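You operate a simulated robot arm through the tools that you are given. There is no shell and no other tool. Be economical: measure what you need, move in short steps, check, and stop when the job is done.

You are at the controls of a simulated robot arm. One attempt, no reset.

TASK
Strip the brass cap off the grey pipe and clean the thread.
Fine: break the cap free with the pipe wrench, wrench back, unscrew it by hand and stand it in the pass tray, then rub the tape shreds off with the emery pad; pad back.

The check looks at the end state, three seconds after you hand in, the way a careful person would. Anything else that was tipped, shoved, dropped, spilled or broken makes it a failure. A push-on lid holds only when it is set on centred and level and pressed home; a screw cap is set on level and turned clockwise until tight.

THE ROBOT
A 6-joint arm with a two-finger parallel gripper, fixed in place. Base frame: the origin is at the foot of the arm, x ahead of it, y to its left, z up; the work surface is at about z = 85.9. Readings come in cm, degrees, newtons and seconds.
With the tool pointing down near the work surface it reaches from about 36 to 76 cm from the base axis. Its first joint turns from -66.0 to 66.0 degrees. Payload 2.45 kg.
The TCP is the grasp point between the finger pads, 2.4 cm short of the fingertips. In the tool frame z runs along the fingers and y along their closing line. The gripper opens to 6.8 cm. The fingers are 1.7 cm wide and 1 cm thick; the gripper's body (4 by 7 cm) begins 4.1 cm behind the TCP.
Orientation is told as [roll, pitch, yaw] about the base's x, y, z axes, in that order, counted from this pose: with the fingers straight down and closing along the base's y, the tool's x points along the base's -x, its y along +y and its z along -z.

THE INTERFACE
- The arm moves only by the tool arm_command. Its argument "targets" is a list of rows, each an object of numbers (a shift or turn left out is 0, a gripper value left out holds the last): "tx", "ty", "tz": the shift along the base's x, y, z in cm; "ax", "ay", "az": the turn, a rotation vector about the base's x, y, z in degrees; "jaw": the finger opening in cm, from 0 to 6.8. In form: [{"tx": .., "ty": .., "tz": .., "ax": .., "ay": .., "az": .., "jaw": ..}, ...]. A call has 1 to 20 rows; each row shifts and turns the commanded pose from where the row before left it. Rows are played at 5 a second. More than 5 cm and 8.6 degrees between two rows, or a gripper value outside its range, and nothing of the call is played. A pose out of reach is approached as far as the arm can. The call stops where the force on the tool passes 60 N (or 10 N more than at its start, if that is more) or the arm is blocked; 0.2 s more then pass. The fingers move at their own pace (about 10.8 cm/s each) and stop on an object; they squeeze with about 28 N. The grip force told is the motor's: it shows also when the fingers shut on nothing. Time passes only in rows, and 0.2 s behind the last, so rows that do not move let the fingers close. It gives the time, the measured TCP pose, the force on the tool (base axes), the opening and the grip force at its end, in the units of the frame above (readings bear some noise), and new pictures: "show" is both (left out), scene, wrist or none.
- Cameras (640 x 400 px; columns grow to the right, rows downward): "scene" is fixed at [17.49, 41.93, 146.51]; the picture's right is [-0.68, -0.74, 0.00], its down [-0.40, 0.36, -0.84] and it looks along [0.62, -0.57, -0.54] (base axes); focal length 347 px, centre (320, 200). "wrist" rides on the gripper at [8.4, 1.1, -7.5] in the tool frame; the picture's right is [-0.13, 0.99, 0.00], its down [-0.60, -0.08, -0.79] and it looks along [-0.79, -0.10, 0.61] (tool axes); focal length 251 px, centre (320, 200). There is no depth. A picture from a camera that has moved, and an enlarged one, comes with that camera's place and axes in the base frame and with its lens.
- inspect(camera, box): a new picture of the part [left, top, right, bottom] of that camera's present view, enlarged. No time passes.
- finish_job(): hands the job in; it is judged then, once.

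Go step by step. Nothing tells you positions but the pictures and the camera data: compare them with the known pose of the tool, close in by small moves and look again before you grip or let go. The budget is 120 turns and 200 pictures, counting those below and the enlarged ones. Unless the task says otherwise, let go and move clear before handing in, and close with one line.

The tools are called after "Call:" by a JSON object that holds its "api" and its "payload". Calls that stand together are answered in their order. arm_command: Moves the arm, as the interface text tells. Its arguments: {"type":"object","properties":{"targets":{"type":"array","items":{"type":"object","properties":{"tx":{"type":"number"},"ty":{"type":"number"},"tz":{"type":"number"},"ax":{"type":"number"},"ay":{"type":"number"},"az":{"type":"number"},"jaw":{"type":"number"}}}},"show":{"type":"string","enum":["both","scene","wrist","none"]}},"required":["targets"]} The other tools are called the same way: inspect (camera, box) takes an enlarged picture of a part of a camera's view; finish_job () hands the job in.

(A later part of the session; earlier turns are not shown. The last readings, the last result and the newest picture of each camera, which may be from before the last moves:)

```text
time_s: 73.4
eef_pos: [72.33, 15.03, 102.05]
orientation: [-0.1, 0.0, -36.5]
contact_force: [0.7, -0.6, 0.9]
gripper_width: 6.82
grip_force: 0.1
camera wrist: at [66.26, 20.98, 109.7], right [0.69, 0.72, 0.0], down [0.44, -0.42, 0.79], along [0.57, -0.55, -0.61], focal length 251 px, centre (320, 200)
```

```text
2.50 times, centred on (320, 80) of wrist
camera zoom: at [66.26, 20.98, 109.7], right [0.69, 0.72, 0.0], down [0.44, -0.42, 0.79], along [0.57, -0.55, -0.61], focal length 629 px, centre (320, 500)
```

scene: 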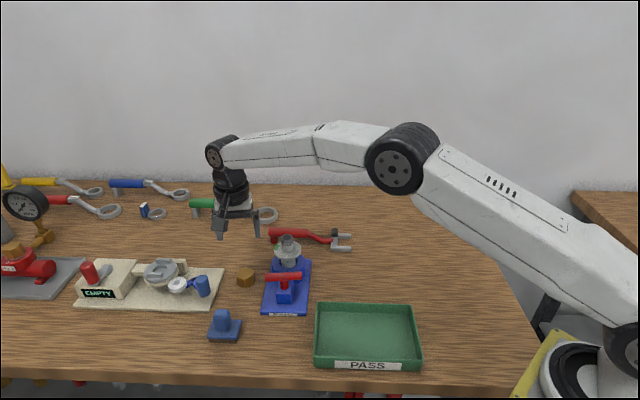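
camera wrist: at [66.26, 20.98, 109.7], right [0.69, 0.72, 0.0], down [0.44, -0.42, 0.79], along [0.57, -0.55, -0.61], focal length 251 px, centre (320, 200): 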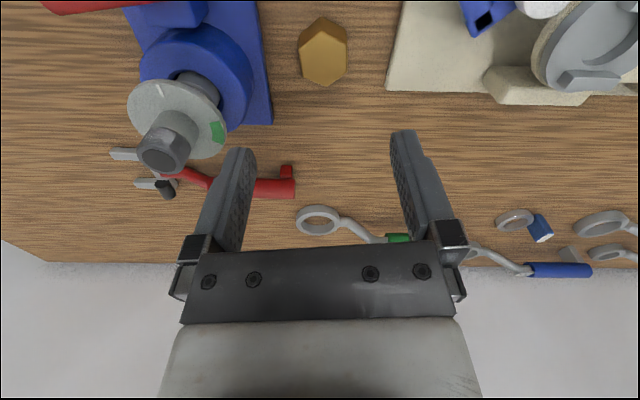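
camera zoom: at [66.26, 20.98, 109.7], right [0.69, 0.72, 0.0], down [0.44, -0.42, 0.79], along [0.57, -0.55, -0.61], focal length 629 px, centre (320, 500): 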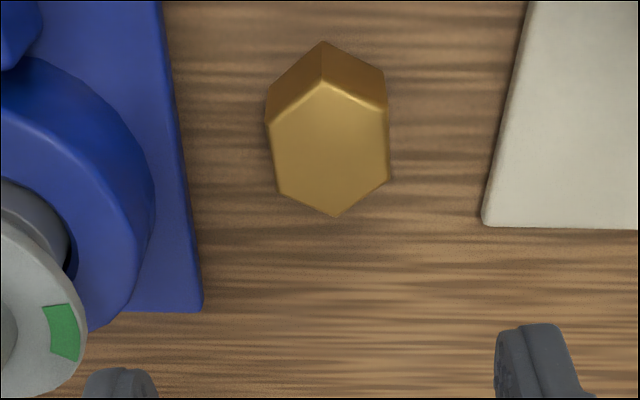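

Call:
{"api": "arm_command", "payload": {"targets": [{"tx": 0.42, "ty": 0.06, "tz": -3}, {"tz": -3}, {"tz": -3}, {}], "show": "wrist"}}

Call:
{"api": "inspect", "payload": {"camera": "scene", "box": [190, 225, 310, 315]}}

```text
time_s: 74.4
eef_pos: [72.75, 15.33, 93.08]
orientation: [-0.1, -0.1, -36.3]
contact_force: [0.3, -0.7, -0.6]
gripper_width: 6.82
grip_force: 0.2
camera wrist: at [66.65, 21.14, 100.74], right [0.69, 0.72, 0.0], down [0.44, -0.42, 0.79], along [0.57, -0.55, -0.61], focal length 251 px, centre (320, 200)
```

wrist: 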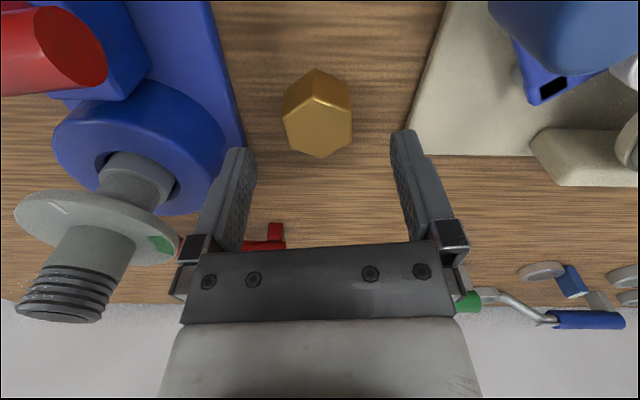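

```text
4.44 times, centred on (250, 270) of scene
camera zoom: at [17.49, 41.93, 146.51], right [-0.68, -0.74, 0.0], down [-0.4, 0.36, -0.84], along [0.62, -0.57, -0.54], focal length 1543 px, centre (631, -111)
```

zoom: 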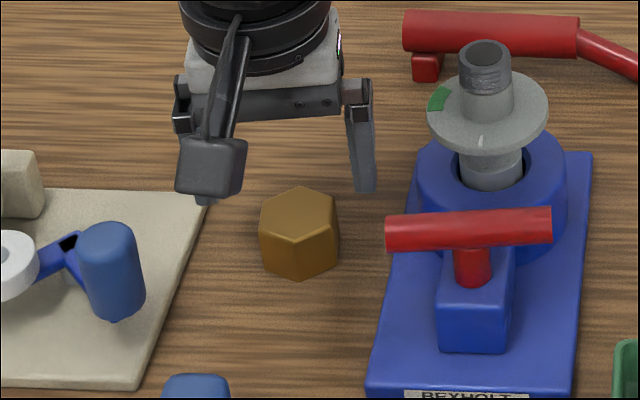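

Call:
{"api": "arm_command", "payload": {"targets": [{"tx": 0.2, "ty": -0.35, "tz": -1}, {"tz": -1.5}, {"tz": -1.3}, {"tz": -0.4}, {}], "show": "wrist"}}

Call:
{"api": "inspect", "payload": {"camera": "scene", "box": [190, 225, 310, 315]}}

```text
time_s: 75.6
eef_pos: [72.89, 14.71, 88.92]
orientation: [-0.1, 0.0, -36.3]
contact_force: [0.5, 0.2, -0.6]
gripper_width: 6.81
grip_force: 0.1
camera wrist: at [66.9, 20.7, 96.54], right [0.69, 0.72, 0.0], down [0.44, -0.42, 0.79], along [0.57, -0.55, -0.61], focal length 251 px, centre (320, 200)
```

wrist: 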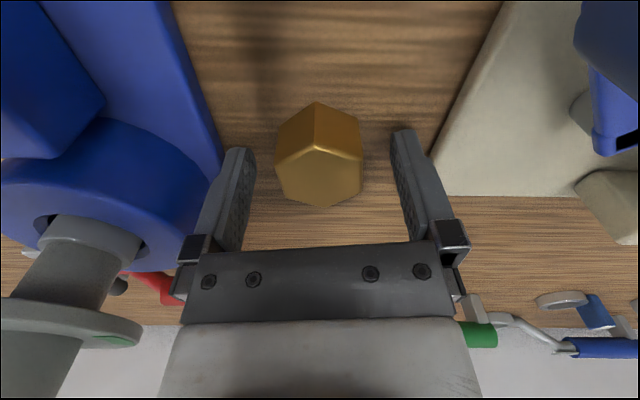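

```text
4.44 times, centred on (250, 270) of scene
camera zoom: at [17.49, 41.93, 146.51], right [-0.68, -0.74, 0.0], down [-0.4, 0.36, -0.84], along [0.62, -0.57, -0.54], focal length 1543 px, centre (631, -111)
```

zoom: 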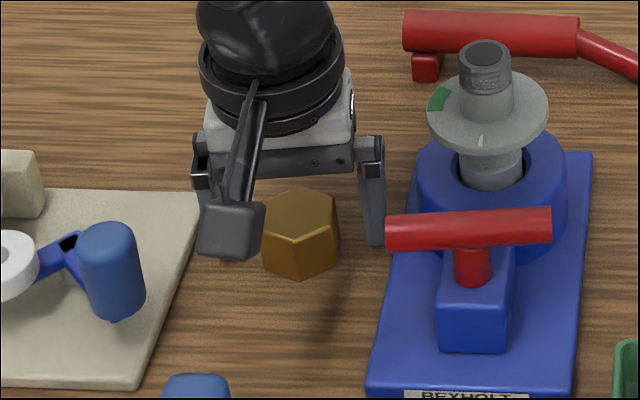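

Centred on the cap. Closing and lifting slowly.

Call:
{"api": "arm_command", "payload": {"targets": [{"jaw": 2.5}, {}, {}, {}, {"tz": 0.3}, {"tz": 0.5}, {"tz": 0.8}, {}], "show": "wrist"}}

Call:
{"api": "inspect", "payload": {"camera": "scene", "box": [190, 225, 310, 315]}}

```text
time_s: 77.4
eef_pos: [72.95, 14.76, 90.58]
orientation: [-0.1, 0.0, -36.3]
contact_force: [0.2, 0.0, -0.9]
gripper_width: 3.81
grip_force: 27.9
camera wrist: at [66.86, 20.67, 98.15], right [0.69, 0.72, 0.0], down [0.44, -0.42, 0.79], along [0.57, -0.55, -0.61], focal length 251 px, centre (320, 200)
```

wrist: 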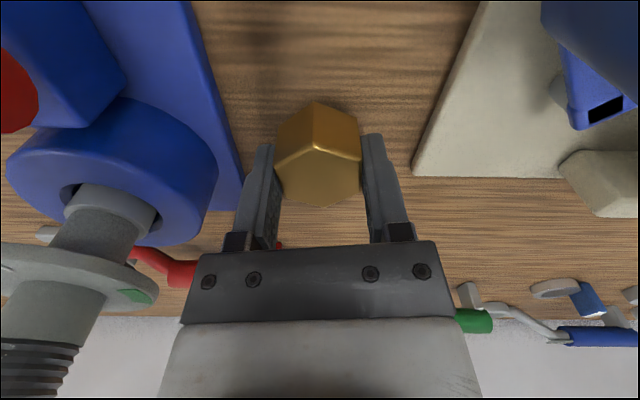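

```text
4.44 times, centred on (250, 270) of scene
camera zoom: at [17.49, 41.93, 146.51], right [-0.68, -0.74, 0.0], down [-0.4, 0.36, -0.84], along [0.62, -0.57, -0.54], focal length 1543 px, centre (631, -111)
```

zoom: 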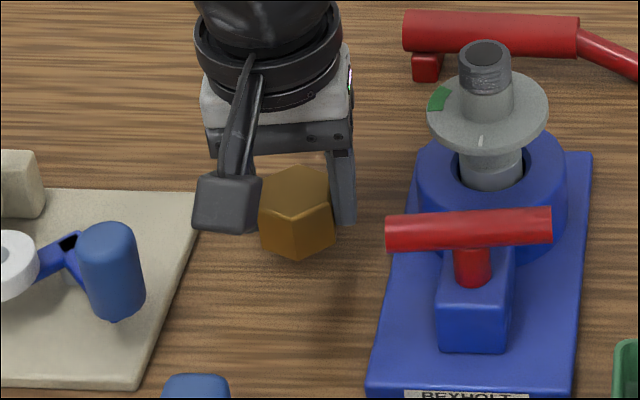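

Cap is held level. Carrying it up and over to the PASS tray.

Call:
{"api": "arm_command", "payload": {"targets": [{"tz": 1.5}, {"tz": 2.5}, {"tz": 2.5}, {"tz": 2.5}, {"tz": 2.5}, {"tz": 1.5}, {"tx": -1.5, "ty": -0.5}, {"tx": -2.5, "ty": -0.86}, {"tx": -2.5, "ty": -0.86}, {"tx": -2.5, "ty": -0.86}, {"tx": -2.5, "ty": -0.86}, {"tx": -2.5, "ty": -0.86}, {"tx": -2.5, "ty": -0.86}, {"tx": -2.5, "ty": -0.86}, {"tx": -2.5, "ty": -0.86}, {"tx": -2.5, "ty": -0.86}, {"tx": -2.5, "ty": -0.86}, {"tx": -2.0, "ty": -0.7}, {"tx": -0.8, "ty": -0.3}, {}]}}

```text
time_s: 81.6
eef_pos: [43.39, 4.57, 103.33]
orientation: [-0.1, 0.0, -36.3]
contact_force: [0.8, -0.4, -1.2]
gripper_width: 3.78
grip_force: 28.1
camera wrist: at [37.43, 10.48, 110.92], right [0.69, 0.72, 0.0], down [0.44, -0.42, 0.79], along [0.57, -0.55, -0.61], focal length 251 px, centre (320, 200)
```

scene: 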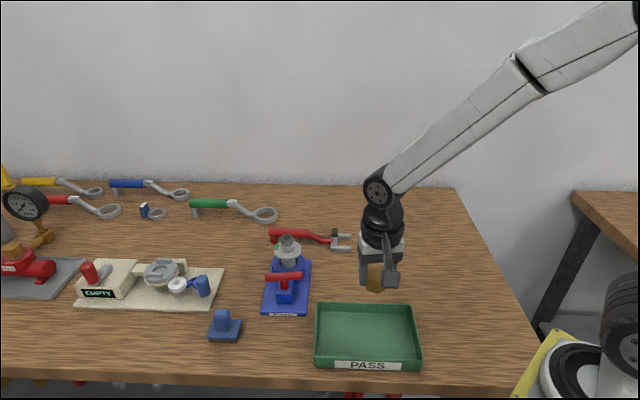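
wrist: 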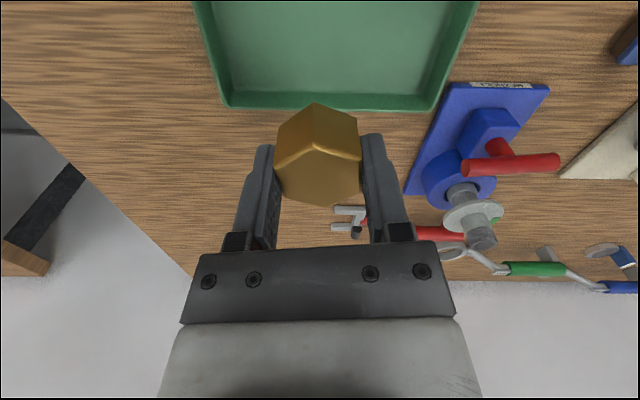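

Call:
{"api": "arm_command", "payload": {"targets": [{"ty": 1.3, "tz": -1.5}, {"tz": -2.5}, {"tz": -2.5}, {"tz": -2.5}, {"tz": -2}, {"tz": -1.2}, {}]}}

Call:
{"api": "inspect", "payload": {"camera": "scene", "box": [300, 270, 440, 380]}}

```text
time_s: 83.2
eef_pos: [43.55, 6.06, 91.25]
orientation: [0.0, -0.1, -36.2]
contact_force: [0.3, -0.7, -1.0]
gripper_width: 3.77
grip_force: 27.9
camera wrist: at [37.51, 11.96, 98.92], right [0.69, 0.72, 0.0], down [0.44, -0.42, 0.79], along [0.57, -0.55, -0.61], focal length 251 px, centre (320, 200)
```

scene: 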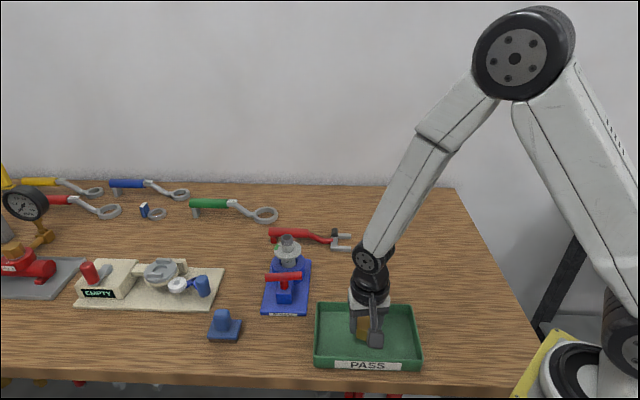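
wrist: 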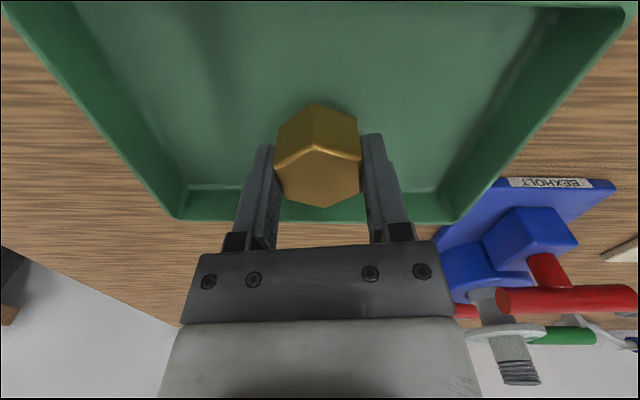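

```text
3.64 times, centred on (370, 325) of scene
camera zoom: at [17.49, 41.93, 146.51], right [-0.68, -0.74, 0.0], down [-0.4, 0.36, -0.84], along [0.62, -0.57, -0.54], focal length 1262 px, centre (138, -254)
```

zoom: 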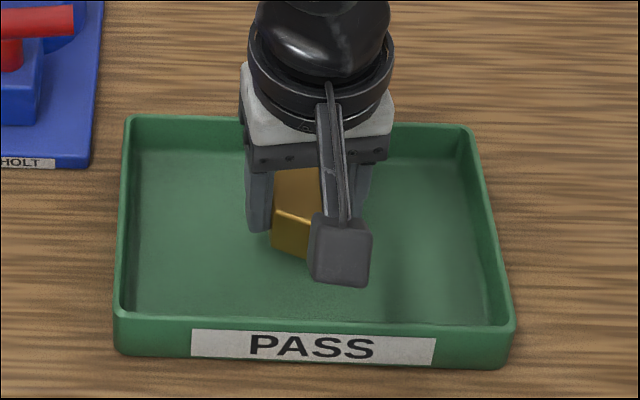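

Over the middle of the tray. Lowering gently until touch.

Call:
{"api": "arm_command", "payload": {"targets": [{"tz": -0.5}, {"tz": -0.4}, {"tz": -0.3}, {"tz": -0.2}, {"tz": -0.2}, {}], "show": "none"}}

```text
time_s: 84.6
eef_pos: [43.68, 6.06, 89.78]
orientation: [-0.2, 0.0, -36.2]
contact_force: [-0.1, 0.7, -2.1]
gripper_width: 3.77
grip_force: 28.4
```

Call:
{"api": "arm_command", "payload": {"targets": [{"tz": -0.15}, {"tz": -0.15}, {"tz": -0.1}, {}], "show": "none"}}

```text
time_s: 85.6
eef_pos: [43.63, 6.05, 89.4]
orientation: [-0.1, -0.1, -36.3]
contact_force: [-4.2, 2.5, 23.4]
gripper_width: 3.78
grip_force: 28.1
```

Touching the floor of the tray. Ease up a hair and release.

Call:
{"api": "arm_command", "payload": {"targets": [{"tz": 0.1}, {"jaw": 6.0}, {}, {}, {"tz": 1}, {"tz": 3}, {"tz": 4}, {"tz": 4}, {}], "show": "wrist"}}

Call:
{"api": "inspect", "payload": {"camera": "scene", "box": [300, 270, 440, 380]}}

```text
time_s: 87.6
eef_pos: [43.55, 6.05, 101.34]
orientation: [-0.2, -0.1, -36.3]
contact_force: [0.6, -0.4, -0.3]
gripper_width: 6.01
grip_force: 0.0
camera wrist: at [37.51, 11.84, 109.16], right [0.69, 0.72, 0.0], down [0.44, -0.42, 0.79], along [0.57, -0.55, -0.61], focal length 251 px, centre (320, 200)
```

wrist: 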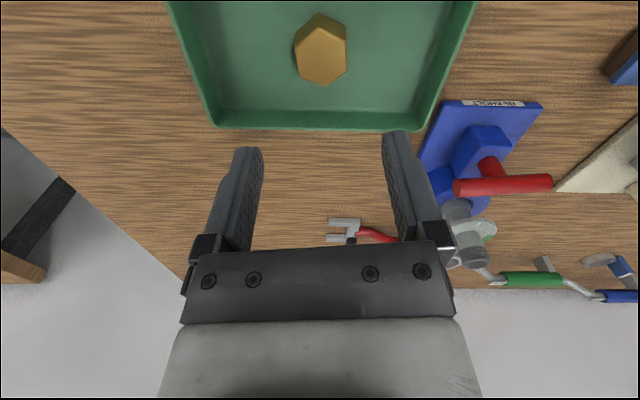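

```text
3.64 times, centred on (370, 325) of scene
camera zoom: at [17.48, 41.93, 146.51], right [-0.68, -0.74, 0.0], down [-0.4, 0.36, -0.84], along [0.62, -0.57, -0.54], focal length 1262 px, centre (138, -254)
```

zoom: 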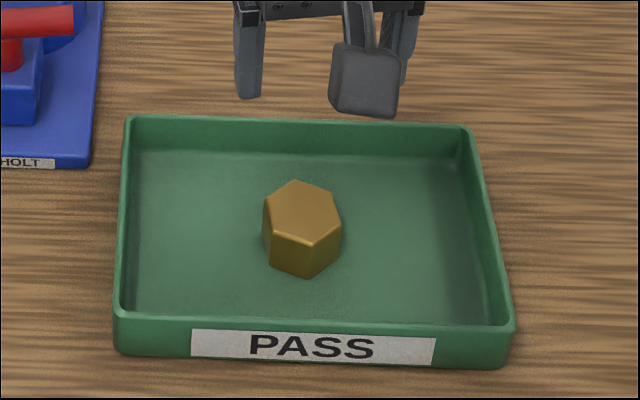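

The cap is standing upright in the tray. Now the pad and thread: enlarging both.

Call:
{"api": "inspect", "payload": {"camera": "scene", "box": [272, 230, 304, 250]}}

Call:
{"api": "inspect", "payload": {"camera": "scene", "box": [201, 302, 249, 346]}}

Call:
{"api": "inspect", "payload": {"camera": "wrist", "box": [440, 190, 510, 280]}}

```text
16.00 times, centred on (288, 240) of scene
camera zoom: at [17.48, 41.93, 146.51], right [-0.68, -0.74, 0.0], down [-0.4, 0.36, -0.84], along [0.62, -0.57, -0.54], focal length 5554 px, centre (832, -440)
```

zoom: 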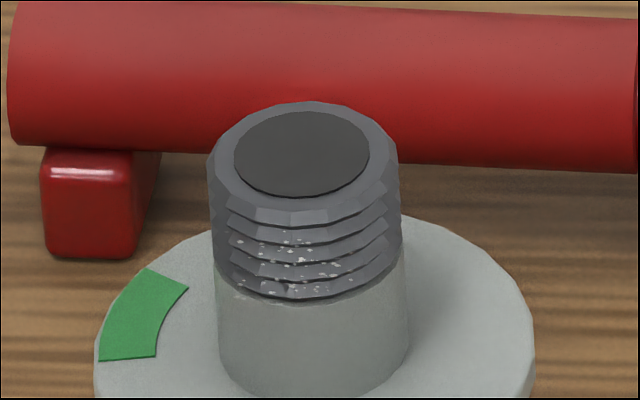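

```text
9.09 times, centred on (225, 324) of scene
camera zoom: at [17.48, 41.93, 146.51], right [-0.68, -0.74, 0.0], down [-0.4, 0.36, -0.84], along [0.62, -0.57, -0.54], focal length 3156 px, centre (1184, -927)
```

zoom: 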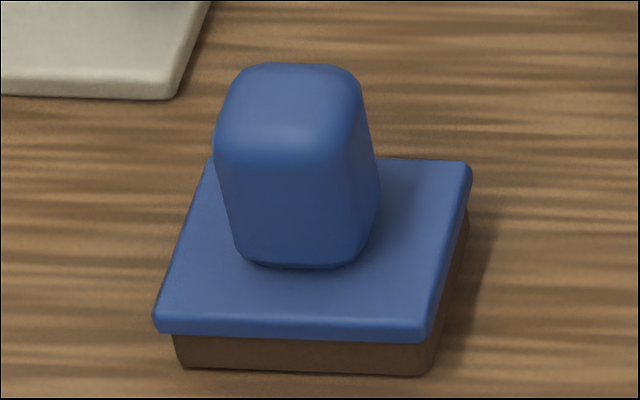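

```text
4.44 times, centred on (475, 235) of wrist
camera zoom: at [37.51, 11.84, 109.16], right [0.69, 0.72, 0.0], down [0.44, -0.42, 0.79], along [0.57, -0.55, -0.61], focal length 1118 px, centre (-369, 44)
```

zoom: 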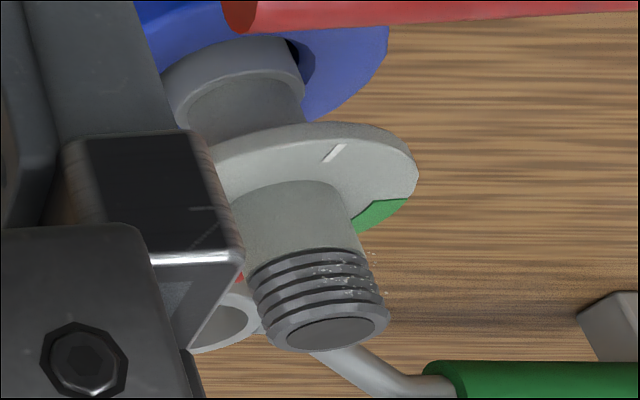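

The pad is a 6×4.3 cm block at about (63.4, 25.7) with a knob; shreds sit on the thread side at azimuth ~90–165° and z≈96.3–97.9. I'll go above the pad with yaw ~136 so it can later be tipped horizontally with the camera on top.

Call:
{"api": "arm_command", "payload": {"targets": [{"tx": 1, "ty": 0.98, "az": 8.6, "jaw": 6.8}, {"tx": 1, "ty": 0.98, "az": 8.6}, {"tx": 1, "ty": 0.98, "az": 8.6}, {"tx": 1, "ty": 0.98, "az": 8.6}, {"tx": 1, "ty": 0.98, "az": 8.6}, {"tx": 1, "ty": 0.98, "az": 8.6}, {"tx": 1, "ty": 0.98, "az": 8.6}, {"tx": 1, "ty": 0.98, "az": 8.6}, {"tx": 1, "ty": 0.98, "az": 8.6}, {"tx": 1, "ty": 0.98, "az": 8.6}, {"tx": 1, "ty": 0.98, "az": 8.6}, {"tx": 1, "ty": 0.98, "az": 8.6}, {"tx": 1, "ty": 0.98, "az": 8.6}, {"tx": 1, "ty": 0.98, "az": 8.6}, {"tx": 1, "ty": 0.98, "az": 8.6}, {"tx": 1, "ty": 0.98, "az": 8.6}, {"tx": 1, "ty": 0.98, "az": 8.6}, {"tx": 1, "ty": 0.98, "az": 8.6}, {"tx": 1, "ty": 0.98, "az": 8.6}, {"tx": 0.9, "ty": 0.98, "az": 8.6}]}}

```text
time_s: 91.8
eef_pos: [63.49, 25.62, 101.49]
orientation: [0.0, -0.1, 135.8]
contact_force: [-0.5, -0.3, -0.2]
gripper_width: 6.8
grip_force: 0.0
camera wrist: at [68.85, 18.93, 109.04], right [-0.78, -0.62, 0.0], down [-0.38, 0.48, 0.79], along [-0.49, 0.62, -0.61], focal length 251 px, centre (320, 200)
```

scene: 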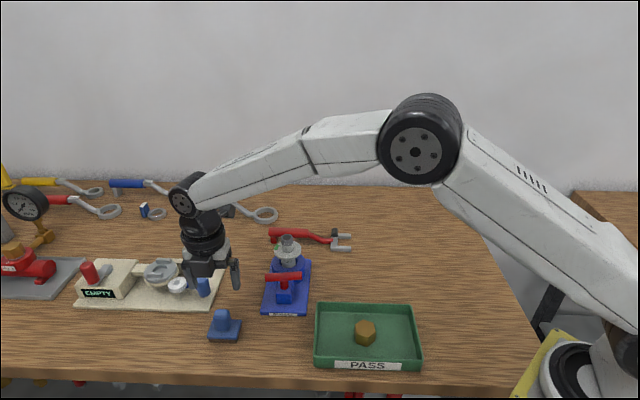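
wrist: 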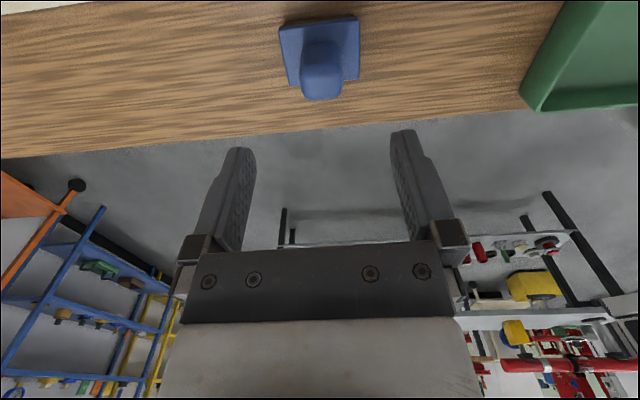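

Call:
{"api": "arm_command", "payload": {"targets": [{"tx": -0.3, "ty": 0.3, "tz": -2}, {"tz": -3}, {}], "show": "none"}}

Call:
{"api": "inspect", "payload": {"camera": "wrist", "box": [220, 0, 420, 160]}}

Call:
{"api": "inspect", "payload": {"camera": "scene", "box": [170, 245, 290, 345]}}

```text
time_s: 92.6
eef_pos: [63.17, 25.98, 96.34]
orientation: [-0.1, 0.0, 135.8]
contact_force: [0.4, -0.3, -0.2]
gripper_width: 6.78
grip_force: 0.2
```

```text
2.50 times, centred on (320, 80) of wrist
camera zoom: at [68.5, 19.31, 103.97], right [-0.79, -0.62, 0.0], down [-0.38, 0.48, 0.79], along [-0.49, 0.62, -0.61], focal length 629 px, centre (320, 500)
```

zoom: 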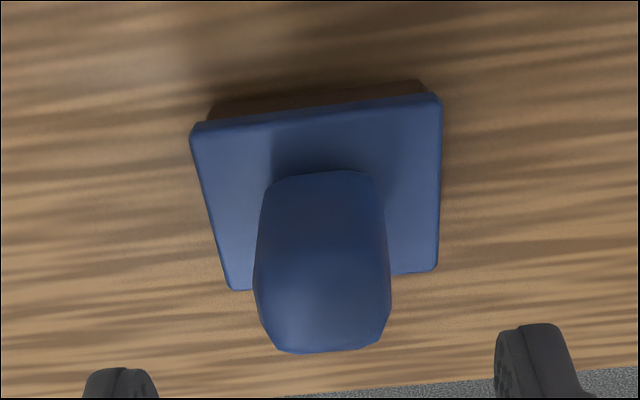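

```text
4.00 times, centred on (230, 295) of scene
camera zoom: at [17.49, 41.93, 146.51], right [-0.68, -0.74, 0.0], down [-0.4, 0.36, -0.84], along [0.62, -0.57, -0.54], focal length 1389 px, centre (680, -180)
```

zoom: 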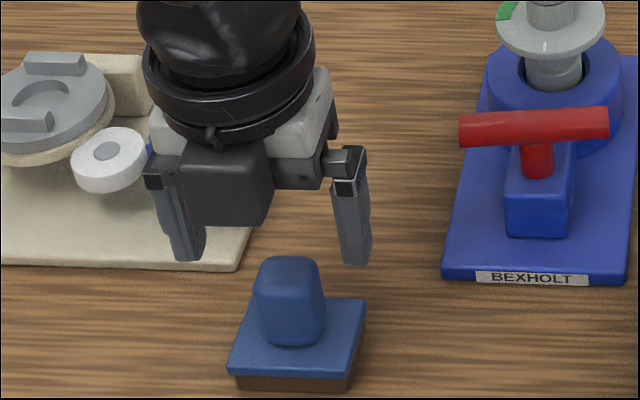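

The pad is centred under the gripper and square to it. Descending to the knob.

Call:
{"api": "arm_command", "payload": {"targets": [{"tz": -2}, {"tz": -2}, {"tz": -1.5}, {"tz": -0.8}, {}], "show": "wrist"}}

Call:
{"api": "inspect", "payload": {"camera": "scene", "box": [190, 275, 270, 345]}}

```text
time_s: 93.8
eef_pos: [63.17, 25.84, 90.07]
orientation: [-0.2, 0.0, 135.8]
contact_force: [0.6, 0.6, -0.7]
gripper_width: 6.82
grip_force: 0.1
camera wrist: at [68.46, 19.15, 97.71], right [-0.79, -0.62, 0.0], down [-0.38, 0.48, 0.79], along [-0.49, 0.62, -0.61], focal length 251 px, centre (320, 200)
```

wrist: 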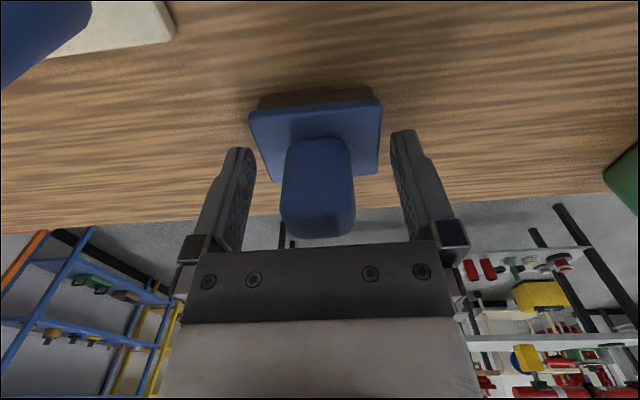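

```text
5.71 times, centred on (230, 310) of scene
camera zoom: at [17.49, 41.93, 146.51], right [-0.68, -0.74, 0.0], down [-0.4, 0.36, -0.84], along [0.62, -0.57, -0.54], focal length 1984 px, centre (834, -429)
```

zoom: 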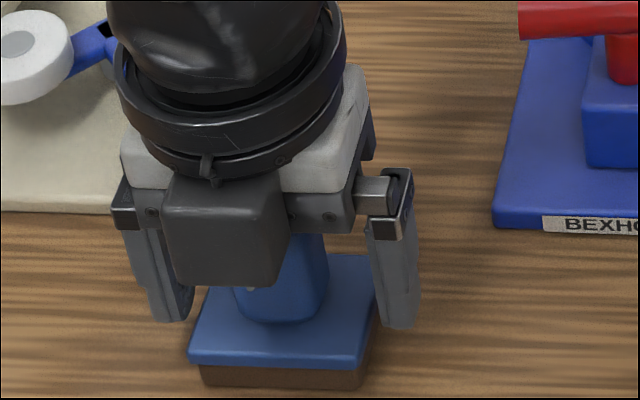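

Call:
{"api": "arm_command", "payload": {"targets": [{"jaw": 1.5}, {}, {}, {}, {"tz": 0.3}, {"tz": 0.5}, {"tz": 0.8}, {"tz": 1}, {}], "show": "wrist"}}

Call:
{"api": "inspect", "payload": {"camera": "scene", "box": [190, 275, 270, 345]}}

```text
time_s: 95.8
eef_pos: [63.18, 25.88, 92.76]
orientation: [-0.1, -0.1, 135.7]
contact_force: [-0.5, -0.5, -0.4]
gripper_width: 5.9
grip_force: 28.2
camera wrist: at [68.52, 19.29, 100.32], right [-0.79, -0.62, 0.0], down [-0.38, 0.48, 0.79], along [-0.49, 0.62, -0.61], focal length 251 px, centre (320, 200)
```

wrist: 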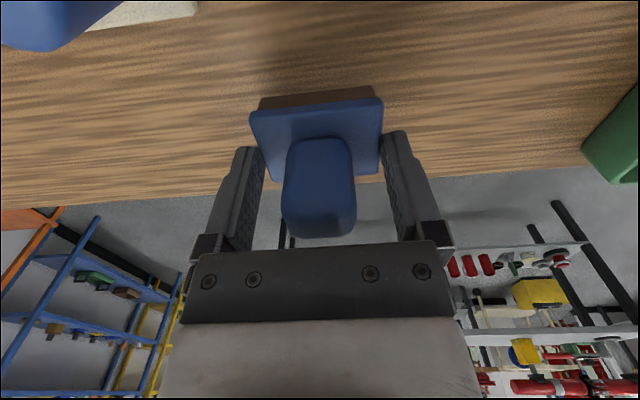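

```text
5.71 times, centred on (230, 310) of scene
camera zoom: at [17.49, 41.93, 146.51], right [-0.68, -0.74, 0.0], down [-0.4, 0.36, -0.84], along [0.62, -0.57, -0.54], focal length 1984 px, centre (834, -429)
```

zoom: 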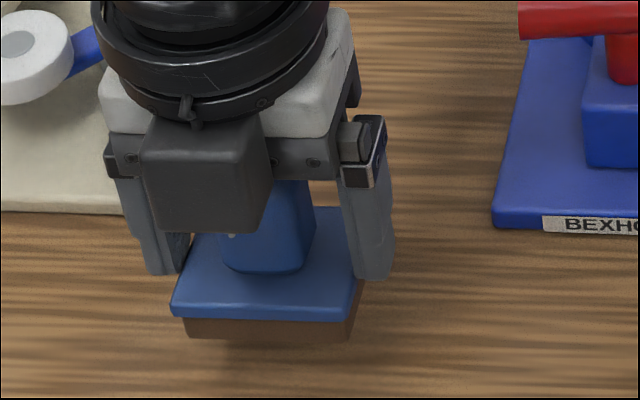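

The fingers caught the plate edge (5.9 cm) rather than the knob. I set it back down and regrip higher.

Call:
{"api": "arm_command", "payload": {"targets": [{"tz": -1}, {"tz": -0.8}, {"tz": -0.5}, {"tz": -0.2}, {"tz": -0.1}, {"jaw": 6.8}, {}, {"tz": 0.7}, {"tz": 0.7}, {}], "show": "none"}}

Call:
{"api": "inspect", "payload": {"camera": "scene", "box": [190, 275, 270, 345]}}

Call:
{"api": "inspect", "payload": {"camera": "wrist", "box": [220, 70, 420, 260]}}

```text
time_s: 98.0
eef_pos: [63.21, 25.97, 91.6]
orientation: [0.0, 0.0, 135.6]
contact_force: [0.2, -0.3, -0.3]
gripper_width: 6.81
grip_force: 0.1
```

```text
5.71 times, centred on (230, 310) of scene
camera zoom: at [17.48, 41.93, 146.51], right [-0.68, -0.74, 0.0], down [-0.4, 0.36, -0.84], along [0.62, -0.57, -0.54], focal length 1984 px, centre (834, -429)
```

zoom: 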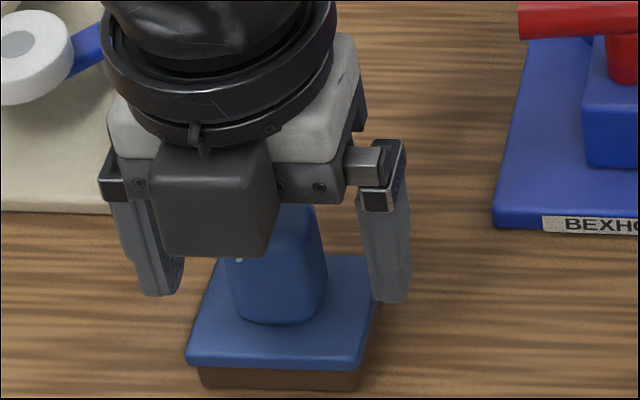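

```text
2.11 times, centred on (320, 165) of wrist
camera zoom: at [68.48, 19.26, 99.2], right [-0.79, -0.62, 0.0], down [-0.38, 0.48, 0.79], along [-0.49, 0.62, -0.61], focal length 529 px, centre (320, 274)
```

zoom: 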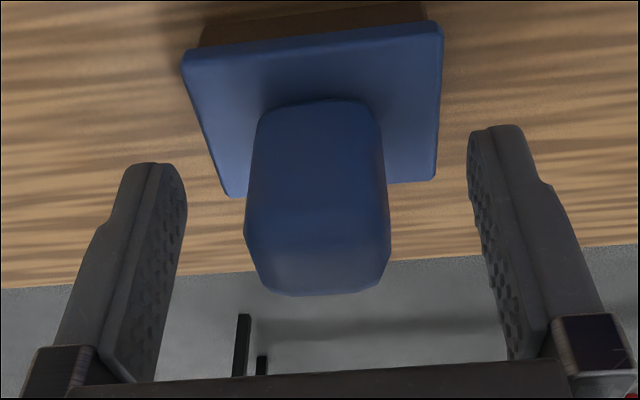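

Call:
{"api": "arm_command", "payload": {"targets": [{"tz": -0.4}, {"jaw": 1.5}, {}, {}, {}], "show": "none"}}

Call:
{"api": "arm_command", "payload": {"targets": [{"tz": 0.3}, {"tz": 0.5}, {"tz": 0.8}, {"tz": 1.2}, {}], "show": "wrist"}}

Call:
{"api": "inspect", "payload": {"camera": "scene", "box": [190, 265, 270, 345]}}

```text
time_s: 99.2
eef_pos: [63.15, 25.89, 91.23]
orientation: [-0.1, -0.1, 135.7]
contact_force: [0.0, -0.4, -0.4]
gripper_width: 2.97
grip_force: 28.2
```

```text
time_s: 100.4
eef_pos: [63.35, 25.87, 94.0]
orientation: [-0.1, 0.0, 135.7]
contact_force: [0.1, 0.5, -0.9]
gripper_width: 2.98
grip_force: 28.1
camera wrist: at [68.57, 19.17, 101.53], right [-0.79, -0.62, 0.0], down [-0.38, 0.48, 0.79], along [-0.49, 0.62, -0.61], focal length 251 px, centre (320, 200)
```

wrist: 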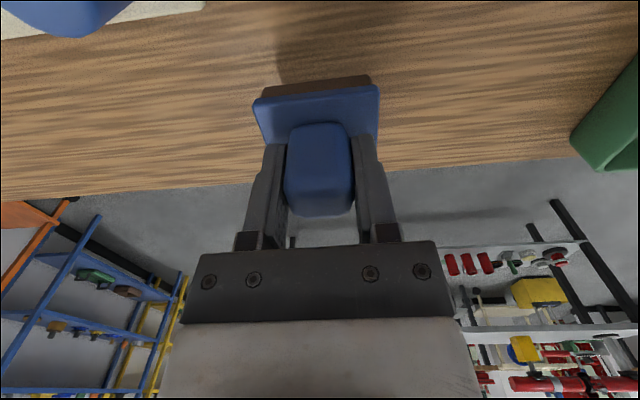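

```text
5.00 times, centred on (230, 305) of scene
camera zoom: at [17.49, 41.93, 146.51], right [-0.68, -0.74, 0.0], down [-0.4, 0.36, -0.84], along [0.62, -0.57, -0.54], focal length 1736 px, centre (770, -325)
```

zoom: 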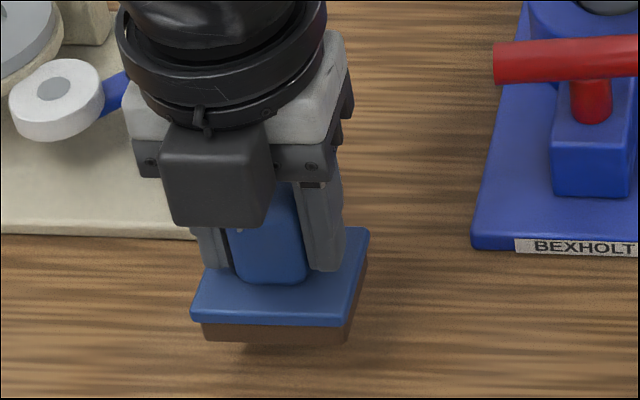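

Pad held by its knob (2.97 cm). Now raise, and tip the tool to horizontal pointing at the pipe (azimuth −44°), checking reach.

Call:
{"api": "arm_command", "payload": {"targets": [{"tz": 3}, {"tz": 3}, {"tz": 3}, {"tz": 3}, {"tz": 2, "tx": -1.5, "ty": -1.5}, {"tx": -2, "ty": -2.4}, {"tx": -2, "ty": -2.4}, {"tx": -2, "ty": -2.2}, {"ax": -5.72, "ay": -5.87}, {"ax": -5.72, "ay": -5.87}, {"ax": -5.72, "ay": -5.87}, {"ax": -5.72, "ay": -5.87}, {}]}}

```text
time_s: 103.2
eef_pos: [55.77, 17.35, 107.87]
orientation: [-0.3, 32.9, 135.8]
contact_force: [-0.1, -0.1, -1.0]
gripper_width: 2.95
grip_force: 27.9
camera wrist: at [57.1, 14.53, 118.87], right [-0.77, -0.63, -0.07], down [-0.62, 0.71, 0.34], along [-0.16, 0.31, -0.94], focal length 251 px, centre (320, 200)
```

scene: 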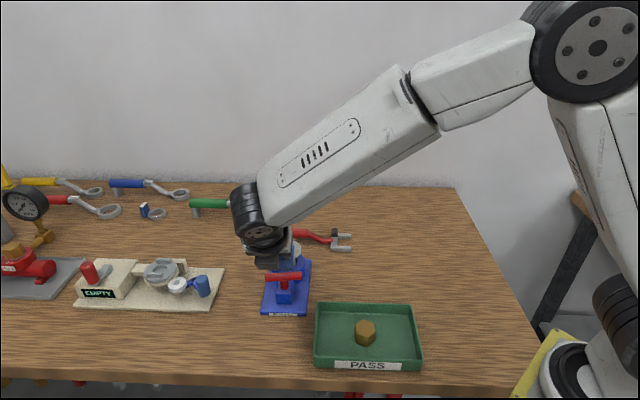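
wrist: 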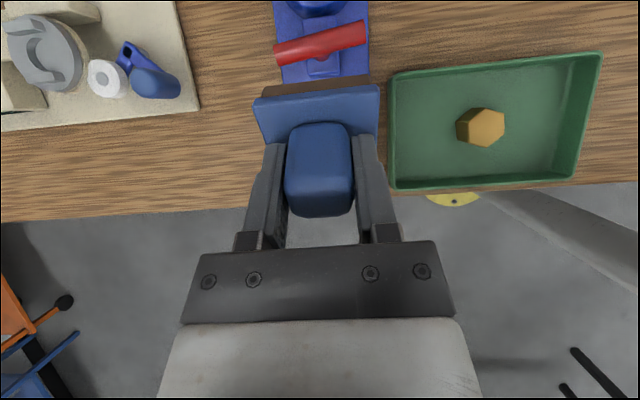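

Call:
{"api": "arm_command", "payload": {"targets": [{"ax": -5.72, "ay": -5.87}, {"ax": -5.72, "ay": -5.87}, {"ax": -5.72, "ay": -5.87}, {"ax": -5.72, "ay": -5.87}, {"ax": -5.72, "ay": -5.87}, {"ax": -5.72, "ay": -5.87}, {"ax": -5.4, "ay": -5.55}, {}]}}

```text
time_s: 105.0
eef_pos: [55.79, 17.34, 108.02]
orientation: [-20.4, 89.7, 115.6]
contact_force: [0.3, -0.2, -0.4]
gripper_width: 2.96
grip_force: 28.5
camera wrist: at [49.62, 21.79, 116.47], right [-0.69, -0.71, -0.13], down [-0.52, 0.61, -0.6], along [0.51, -0.35, -0.79], focal length 251 px, centre (320, 200)
```

scene: 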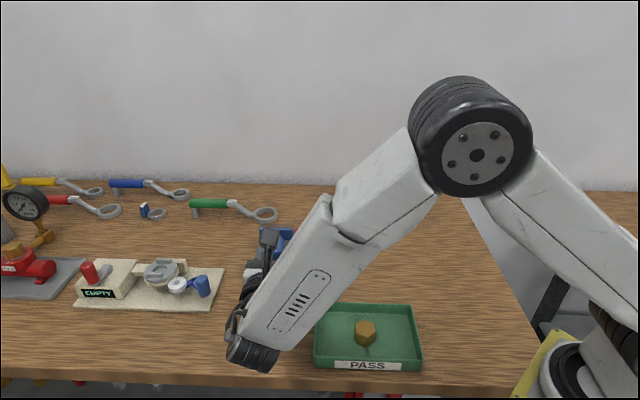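
wrist: 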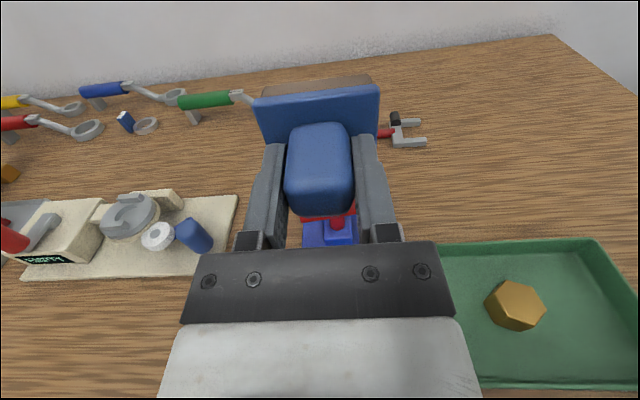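

Horizontal pose is reachable. I lower here to z≈98.2 (pad face ~10 cm from the pipe), then check before advancing.

Call:
{"api": "arm_command", "payload": {"targets": [{"tz": -2}, {"tz": -2}, {"tz": -2}, {"tz": -2}, {"tz": -1.8}, {}]}}

Call:
{"api": "inspect", "payload": {"camera": "scene", "box": [200, 200, 360, 380]}}

```text
time_s: 106.4
eef_pos: [55.85, 17.52, 98.25]
orientation: [-17.3, 89.6, 118.6]
contact_force: [0.3, -0.5, -0.5]
gripper_width: 2.96
grip_force: 27.8
camera wrist: at [49.72, 21.81, 106.77], right [-0.69, -0.71, -0.13], down [-0.52, 0.61, -0.6], along [0.51, -0.35, -0.79], focal length 251 px, centre (320, 200)
```

scene: 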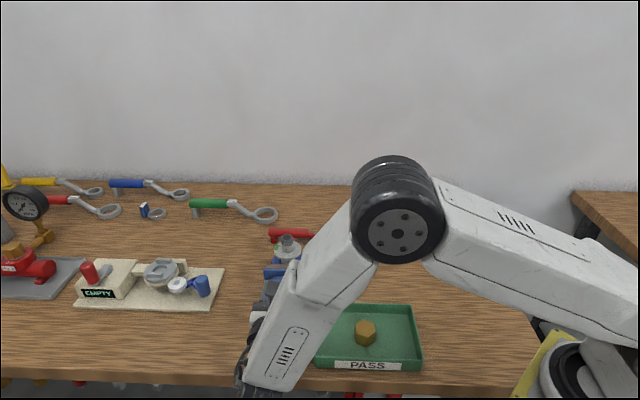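
wrist: 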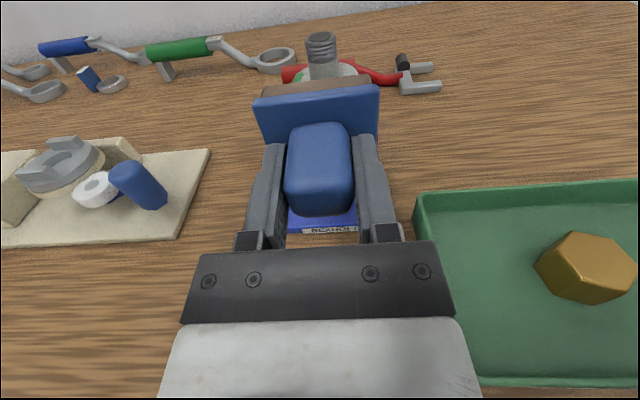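

```text
2.22 times, centred on (280, 290) of scene
camera zoom: at [17.49, 41.93, 146.51], right [-0.68, -0.74, 0.0], down [-0.4, 0.36, -0.84], along [0.62, -0.57, -0.54], focal length 772 px, centre (409, 0)
```

zoom: 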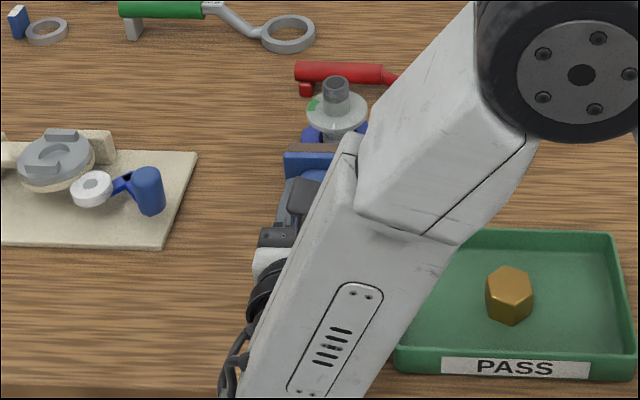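

Both cameras see the pipe over the pad edge, and lateral alignment looks right (pipe top z≈98.5). Advancing toward the thread.

Call:
{"api": "arm_command", "payload": {"targets": [{"tx": 1.07, "ty": -1.055}, {"tx": 1.07, "ty": -1.055}, {"tx": 1.07, "ty": -1.055}, {"tx": 1.07, "ty": -1.055}, {"tx": 1.07, "ty": -1.055}, {}], "show": "wrist"}}

Call:
{"api": "inspect", "payload": {"camera": "scene", "box": [240, 210, 340, 290]}}

```text
time_s: 107.8
eef_pos: [61.04, 12.21, 98.2]
orientation: [-7.6, 89.6, 128.3]
contact_force: [0.3, 0.1, -1.8]
gripper_width: 2.96
grip_force: 28.0
camera wrist: at [55.01, 16.63, 106.72], right [-0.69, -0.71, -0.13], down [-0.52, 0.61, -0.6], along [0.51, -0.35, -0.79], focal length 251 px, centre (320, 200)
```

wrist: 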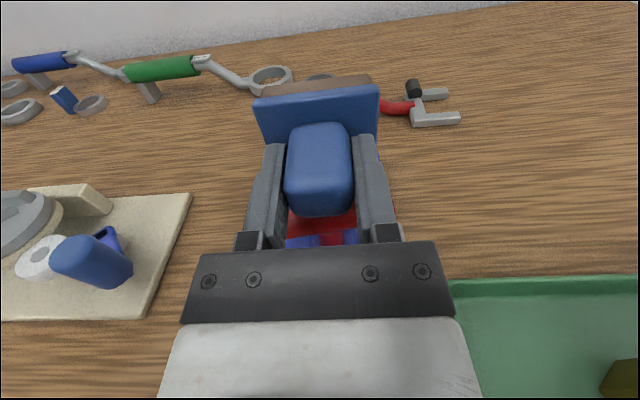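

```text
5.00 times, centred on (290, 250) of scene
camera zoom: at [17.49, 41.93, 146.51], right [-0.68, -0.74, 0.0], down [-0.4, 0.36, -0.84], along [0.62, -0.57, -0.54], focal length 1736 px, centre (470, -50)
```

zoom: 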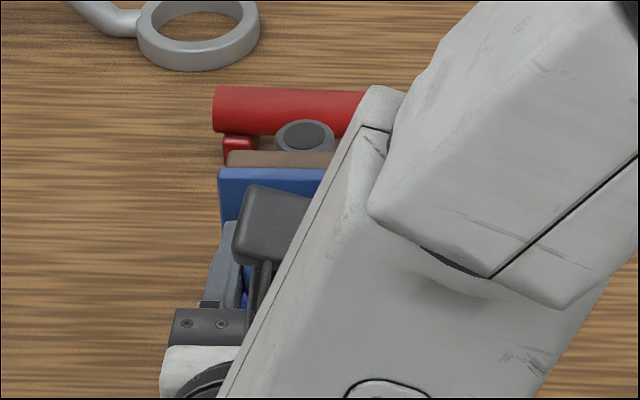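

Call:
{"api": "arm_command", "payload": {"targets": [{"tx": 0.215, "ty": -0.21}, {"tx": 0.215, "ty": -0.21}, {"tx": 0.215, "ty": -0.21}, {"tx": 0.215, "ty": -0.21}, {"tx": 0.215, "ty": -0.21}, {}], "show": "none"}}

Call:
{"api": "inspect", "payload": {"camera": "scene", "box": [260, 220, 320, 270]}}

```text
time_s: 109.2
eef_pos: [62.17, 11.27, 98.07]
orientation: [-10.3, 89.5, 125.6]
contact_force: [-0.7, 0.2, -0.8]
gripper_width: 2.95
grip_force: 28.1
```

```text
8.00 times, centred on (290, 245) of scene
camera zoom: at [17.48, 41.93, 146.51], right [-0.68, -0.74, 0.0], down [-0.4, 0.36, -0.84], along [0.62, -0.57, -0.54], focal length 2777 px, centre (560, -160)
```

zoom: 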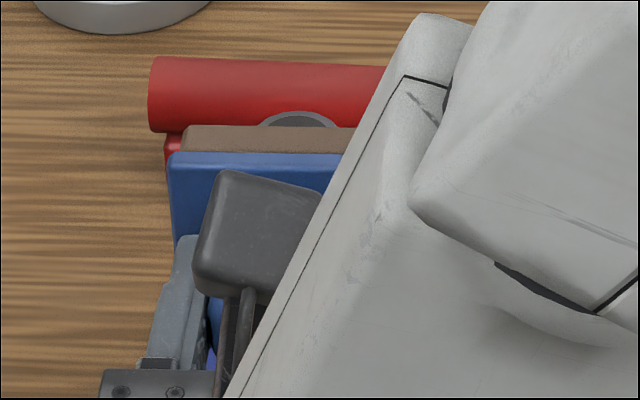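

Call:
{"api": "arm_command", "payload": {"targets": [{"tx": 0.09, "ty": -0.09}, {"tx": 0.09, "ty": -0.09}, {"tx": 0.09, "ty": -0.09}, {}], "show": "none"}}

```text
time_s: 110.2
eef_pos: [62.15, 10.9, 98.22]
orientation: [-18.1, 89.7, 117.7]
contact_force: [-18.1, 16.0, 2.1]
gripper_width: 2.98
grip_force: 27.9
```

Contact on the thread with ~24 N. Rubbing with tangential strokes at slightly lower pressure.

Call:
{"api": "arm_command", "payload": {"targets": [{"tx": -0.04, "ty": 0.04}, {"tx": 0.28, "ty": 0.285}, {"tx": 0.28, "ty": 0.285}, {"tx": 0.28, "ty": 0.285}, {"tx": -0.28, "ty": -0.285}, {"tx": -0.28, "ty": -0.285}, {"tx": -0.28, "ty": -0.285}, {"tx": -0.28, "ty": -0.285}, {"tx": -0.28, "ty": -0.285}, {"tx": -0.28, "ty": -0.285}, {"tx": 0.28, "ty": 0.285}, {"tx": 0.28, "ty": 0.285}, {"tx": 0.28, "ty": 0.285}, {"tx": 0.28, "ty": 0.285}, {"tx": -0.28, "ty": -0.285}], "show": "wrist"}}

```text
time_s: 113.4
eef_pos: [62.44, 10.95, 98.17]
orientation: [-30.1, 89.6, 106.2]
contact_force: [-7.4, 13.0, -2.1]
gripper_width: 2.96
grip_force: 28.4
camera wrist: at [56.35, 15.36, 106.79], right [-0.69, -0.71, -0.13], down [-0.52, 0.61, -0.6], along [0.51, -0.34, -0.79], focal length 251 px, centre (320, 200)
```

wrist: 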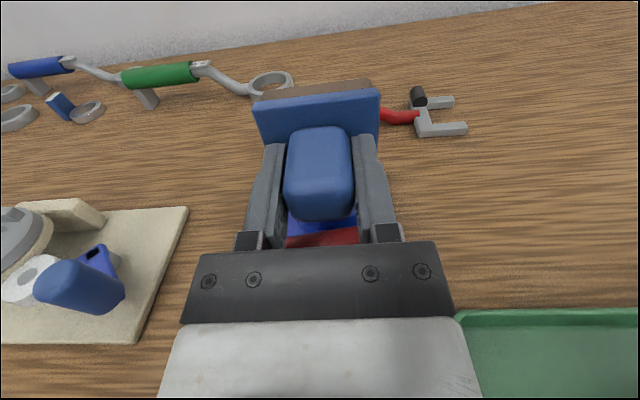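

Call:
{"api": "arm_command", "payload": {"targets": [{"tx": 0.506, "ty": 0.471, "az": -6}, {"tx": 0.551, "ty": 0.416, "az": -6}, {"tx": 0.593, "ty": 0.355, "az": -6}, {"tx": 0.626, "ty": 0.292, "az": -6}, {"tx": 0.653, "ty": 0.225, "az": -6}, {"tx": 0.673, "ty": 0.156, "az": -6}], "show": "wrist"}}

Call:
{"api": "inspect", "payload": {"camera": "scene", "box": [240, 210, 340, 290]}}

```text
time_s: 114.8
eef_pos: [65.85, 12.8, 98.3]
orientation: [-6.9, 89.5, 92.9]
contact_force: [-8.3, 19.7, -1.2]
gripper_width: 2.95
grip_force: 28.2
camera wrist: at [63.61, 20.0, 106.8], right [-0.98, -0.17, -0.13], down [-0.06, 0.8, -0.6], along [0.2, -0.58, -0.79], focal length 251 px, centre (320, 200)
```

wrist: 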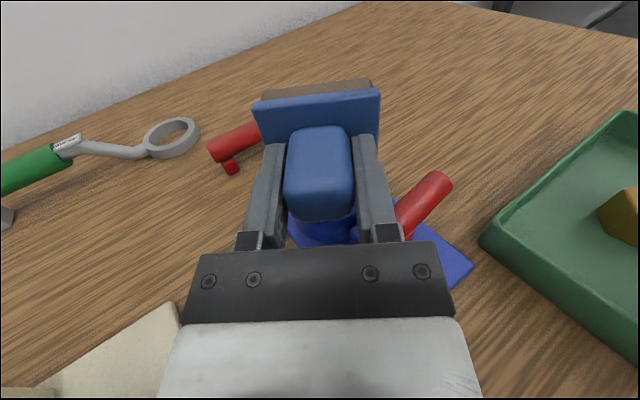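

```text
5.00 times, centred on (290, 250) of scene
camera zoom: at [17.46, 41.99, 146.49], right [-0.68, -0.74, 0.0], down [-0.4, 0.36, -0.84], along [0.62, -0.57, -0.54], focal length 1736 px, centre (470, -50)
```

zoom: 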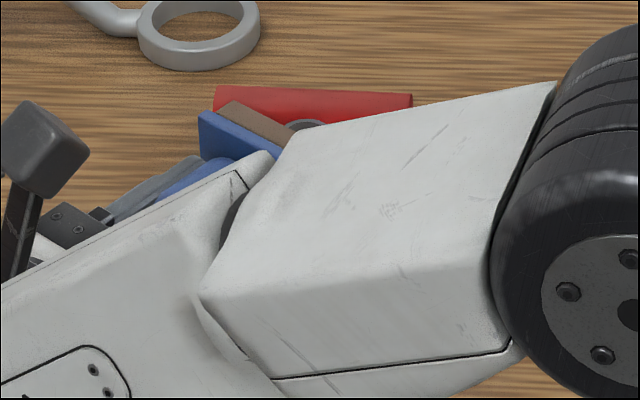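

Call:
{"api": "arm_command", "payload": {"targets": [{"tx": 0.4, "ty": 0.07}, {"tx": 0.4, "ty": 0.07}, {"tx": -0.4, "ty": -0.07}, {"tx": -0.4, "ty": -0.07}, {"tx": -0.4, "ty": -0.07}, {"tx": -0.4, "ty": -0.07}, {"tx": 0.4, "ty": 0.07}, {"tx": 0.4, "ty": 0.07}, {"tx": -0.673, "ty": -0.156, "az": 6}, {"tx": -0.653, "ty": -0.225, "az": 6}, {"tx": -0.626, "ty": -0.292, "az": 6}, {"tx": -0.593, "ty": -0.355, "az": 6}, {"tx": -0.551, "ty": -0.416, "az": 6}, {"tx": -0.506, "ty": -0.471, "az": 6}], "show": "none"}}

```text
time_s: 117.8
eef_pos: [62.27, 10.86, 98.13]
orientation: [-6.2, 89.6, 129.7]
contact_force: [-3.0, 2.5, 0.8]
gripper_width: 2.93
grip_force: 28.4
```

Call:
{"api": "arm_command", "payload": {"targets": [{"tx": 0.06, "ty": -0.06}, {"tx": -0.442, "ty": -0.532, "az": 6}, {"tx": -0.387, "ty": -0.571, "az": 6}, {"tx": -0.325, "ty": -0.609, "az": 6}, {"tx": -0.26, "ty": -0.641, "az": 6}, {"tx": -0.202, "ty": -0.66, "az": 6}], "show": "none"}}

```text
time_s: 119.2
eef_pos: [60.9, 7.81, 98.12]
orientation: [0.7, 89.5, 166.7]
contact_force: [-18.2, 8.1, -0.5]
gripper_width: 2.97
grip_force: 28.0
```

Call:
{"api": "arm_command", "payload": {"targets": [{"tx": 0.1, "ty": 0.39}, {"tx": 0.1, "ty": 0.39}, {"tx": -0.1, "ty": -0.39}, {"tx": -0.1, "ty": -0.39}, {"tx": 0.202, "ty": 0.66, "az": -6}, {"tx": 0.26, "ty": 0.641, "az": -6}, {"tx": 0.325, "ty": 0.609, "az": -6}, {"tx": 0.387, "ty": 0.571, "az": -6}, {"tx": 0.442, "ty": 0.532, "az": -6}, {"tx": 0.28, "ty": 0.285}, {"tx": 0.28, "ty": 0.285}, {"tx": -0.28, "ty": -0.285}, {"tx": -0.28, "ty": -0.285}, {"tx": -0.28, "ty": -0.285}, {"tx": -0.28, "ty": -0.285}, {"tx": 0.28, "ty": 0.285}, {"tx": 0.28, "ty": 0.285}], "show": "none"}}

Call:
{"api": "arm_command", "payload": {"targets": [{"tx": -0.5, "ty": 0.5}, {"tx": -1.5, "ty": 1.5}, {"tx": -2, "ty": 2}, {"tx": -2, "ty": 2}, {"tx": -1.5, "ty": 1.5}, {}], "show": "none"}}

Call:
{"api": "inspect", "payload": {"camera": "scene", "box": [268, 226, 308, 256]}}

Call:
{"api": "inspect", "payload": {"camera": "wrist", "box": [280, 10, 370, 90]}}

```text
time_s: 122.8
eef_pos: [62.44, 10.8, 98.18]
orientation: [-11.6, 89.6, 124.3]
contact_force: [0.3, 0.4, 0.1]
gripper_width: 2.96
grip_force: 27.9
```

```text
time_s: 124.2
eef_pos: [54.79, 18.42, 98.11]
orientation: [-13.4, 89.6, 122.6]
contact_force: [0.1, -0.3, -0.6]
gripper_width: 2.95
grip_force: 27.8
```

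```text
13.33 times, centred on (288, 241) of scene
camera zoom: at [17.48, 41.93, 146.51], right [-0.68, -0.74, 0.0], down [-0.4, 0.36, -0.84], along [0.62, -0.57, -0.54], focal length 4629 px, centre (747, -347)
```

zoom: 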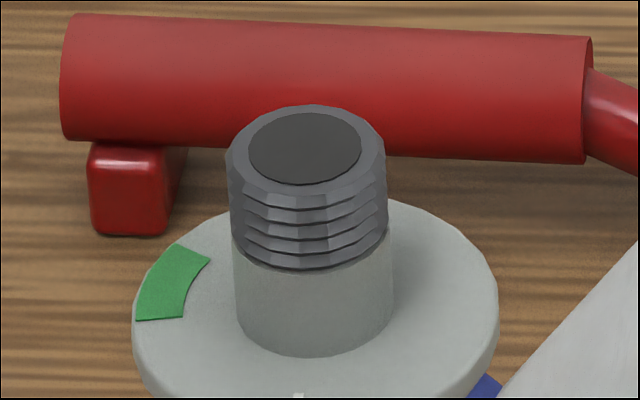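

```text
5.00 times, centred on (325, 50) of wrist
camera zoom: at [48.75, 22.81, 106.63], right [-0.69, -0.71, -0.13], down [-0.52, 0.61, -0.6], along [0.51, -0.35, -0.79], focal length 1257 px, centre (295, 950)
```

zoom: 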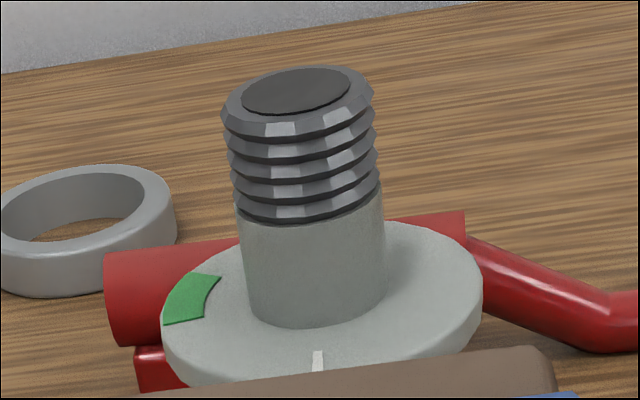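

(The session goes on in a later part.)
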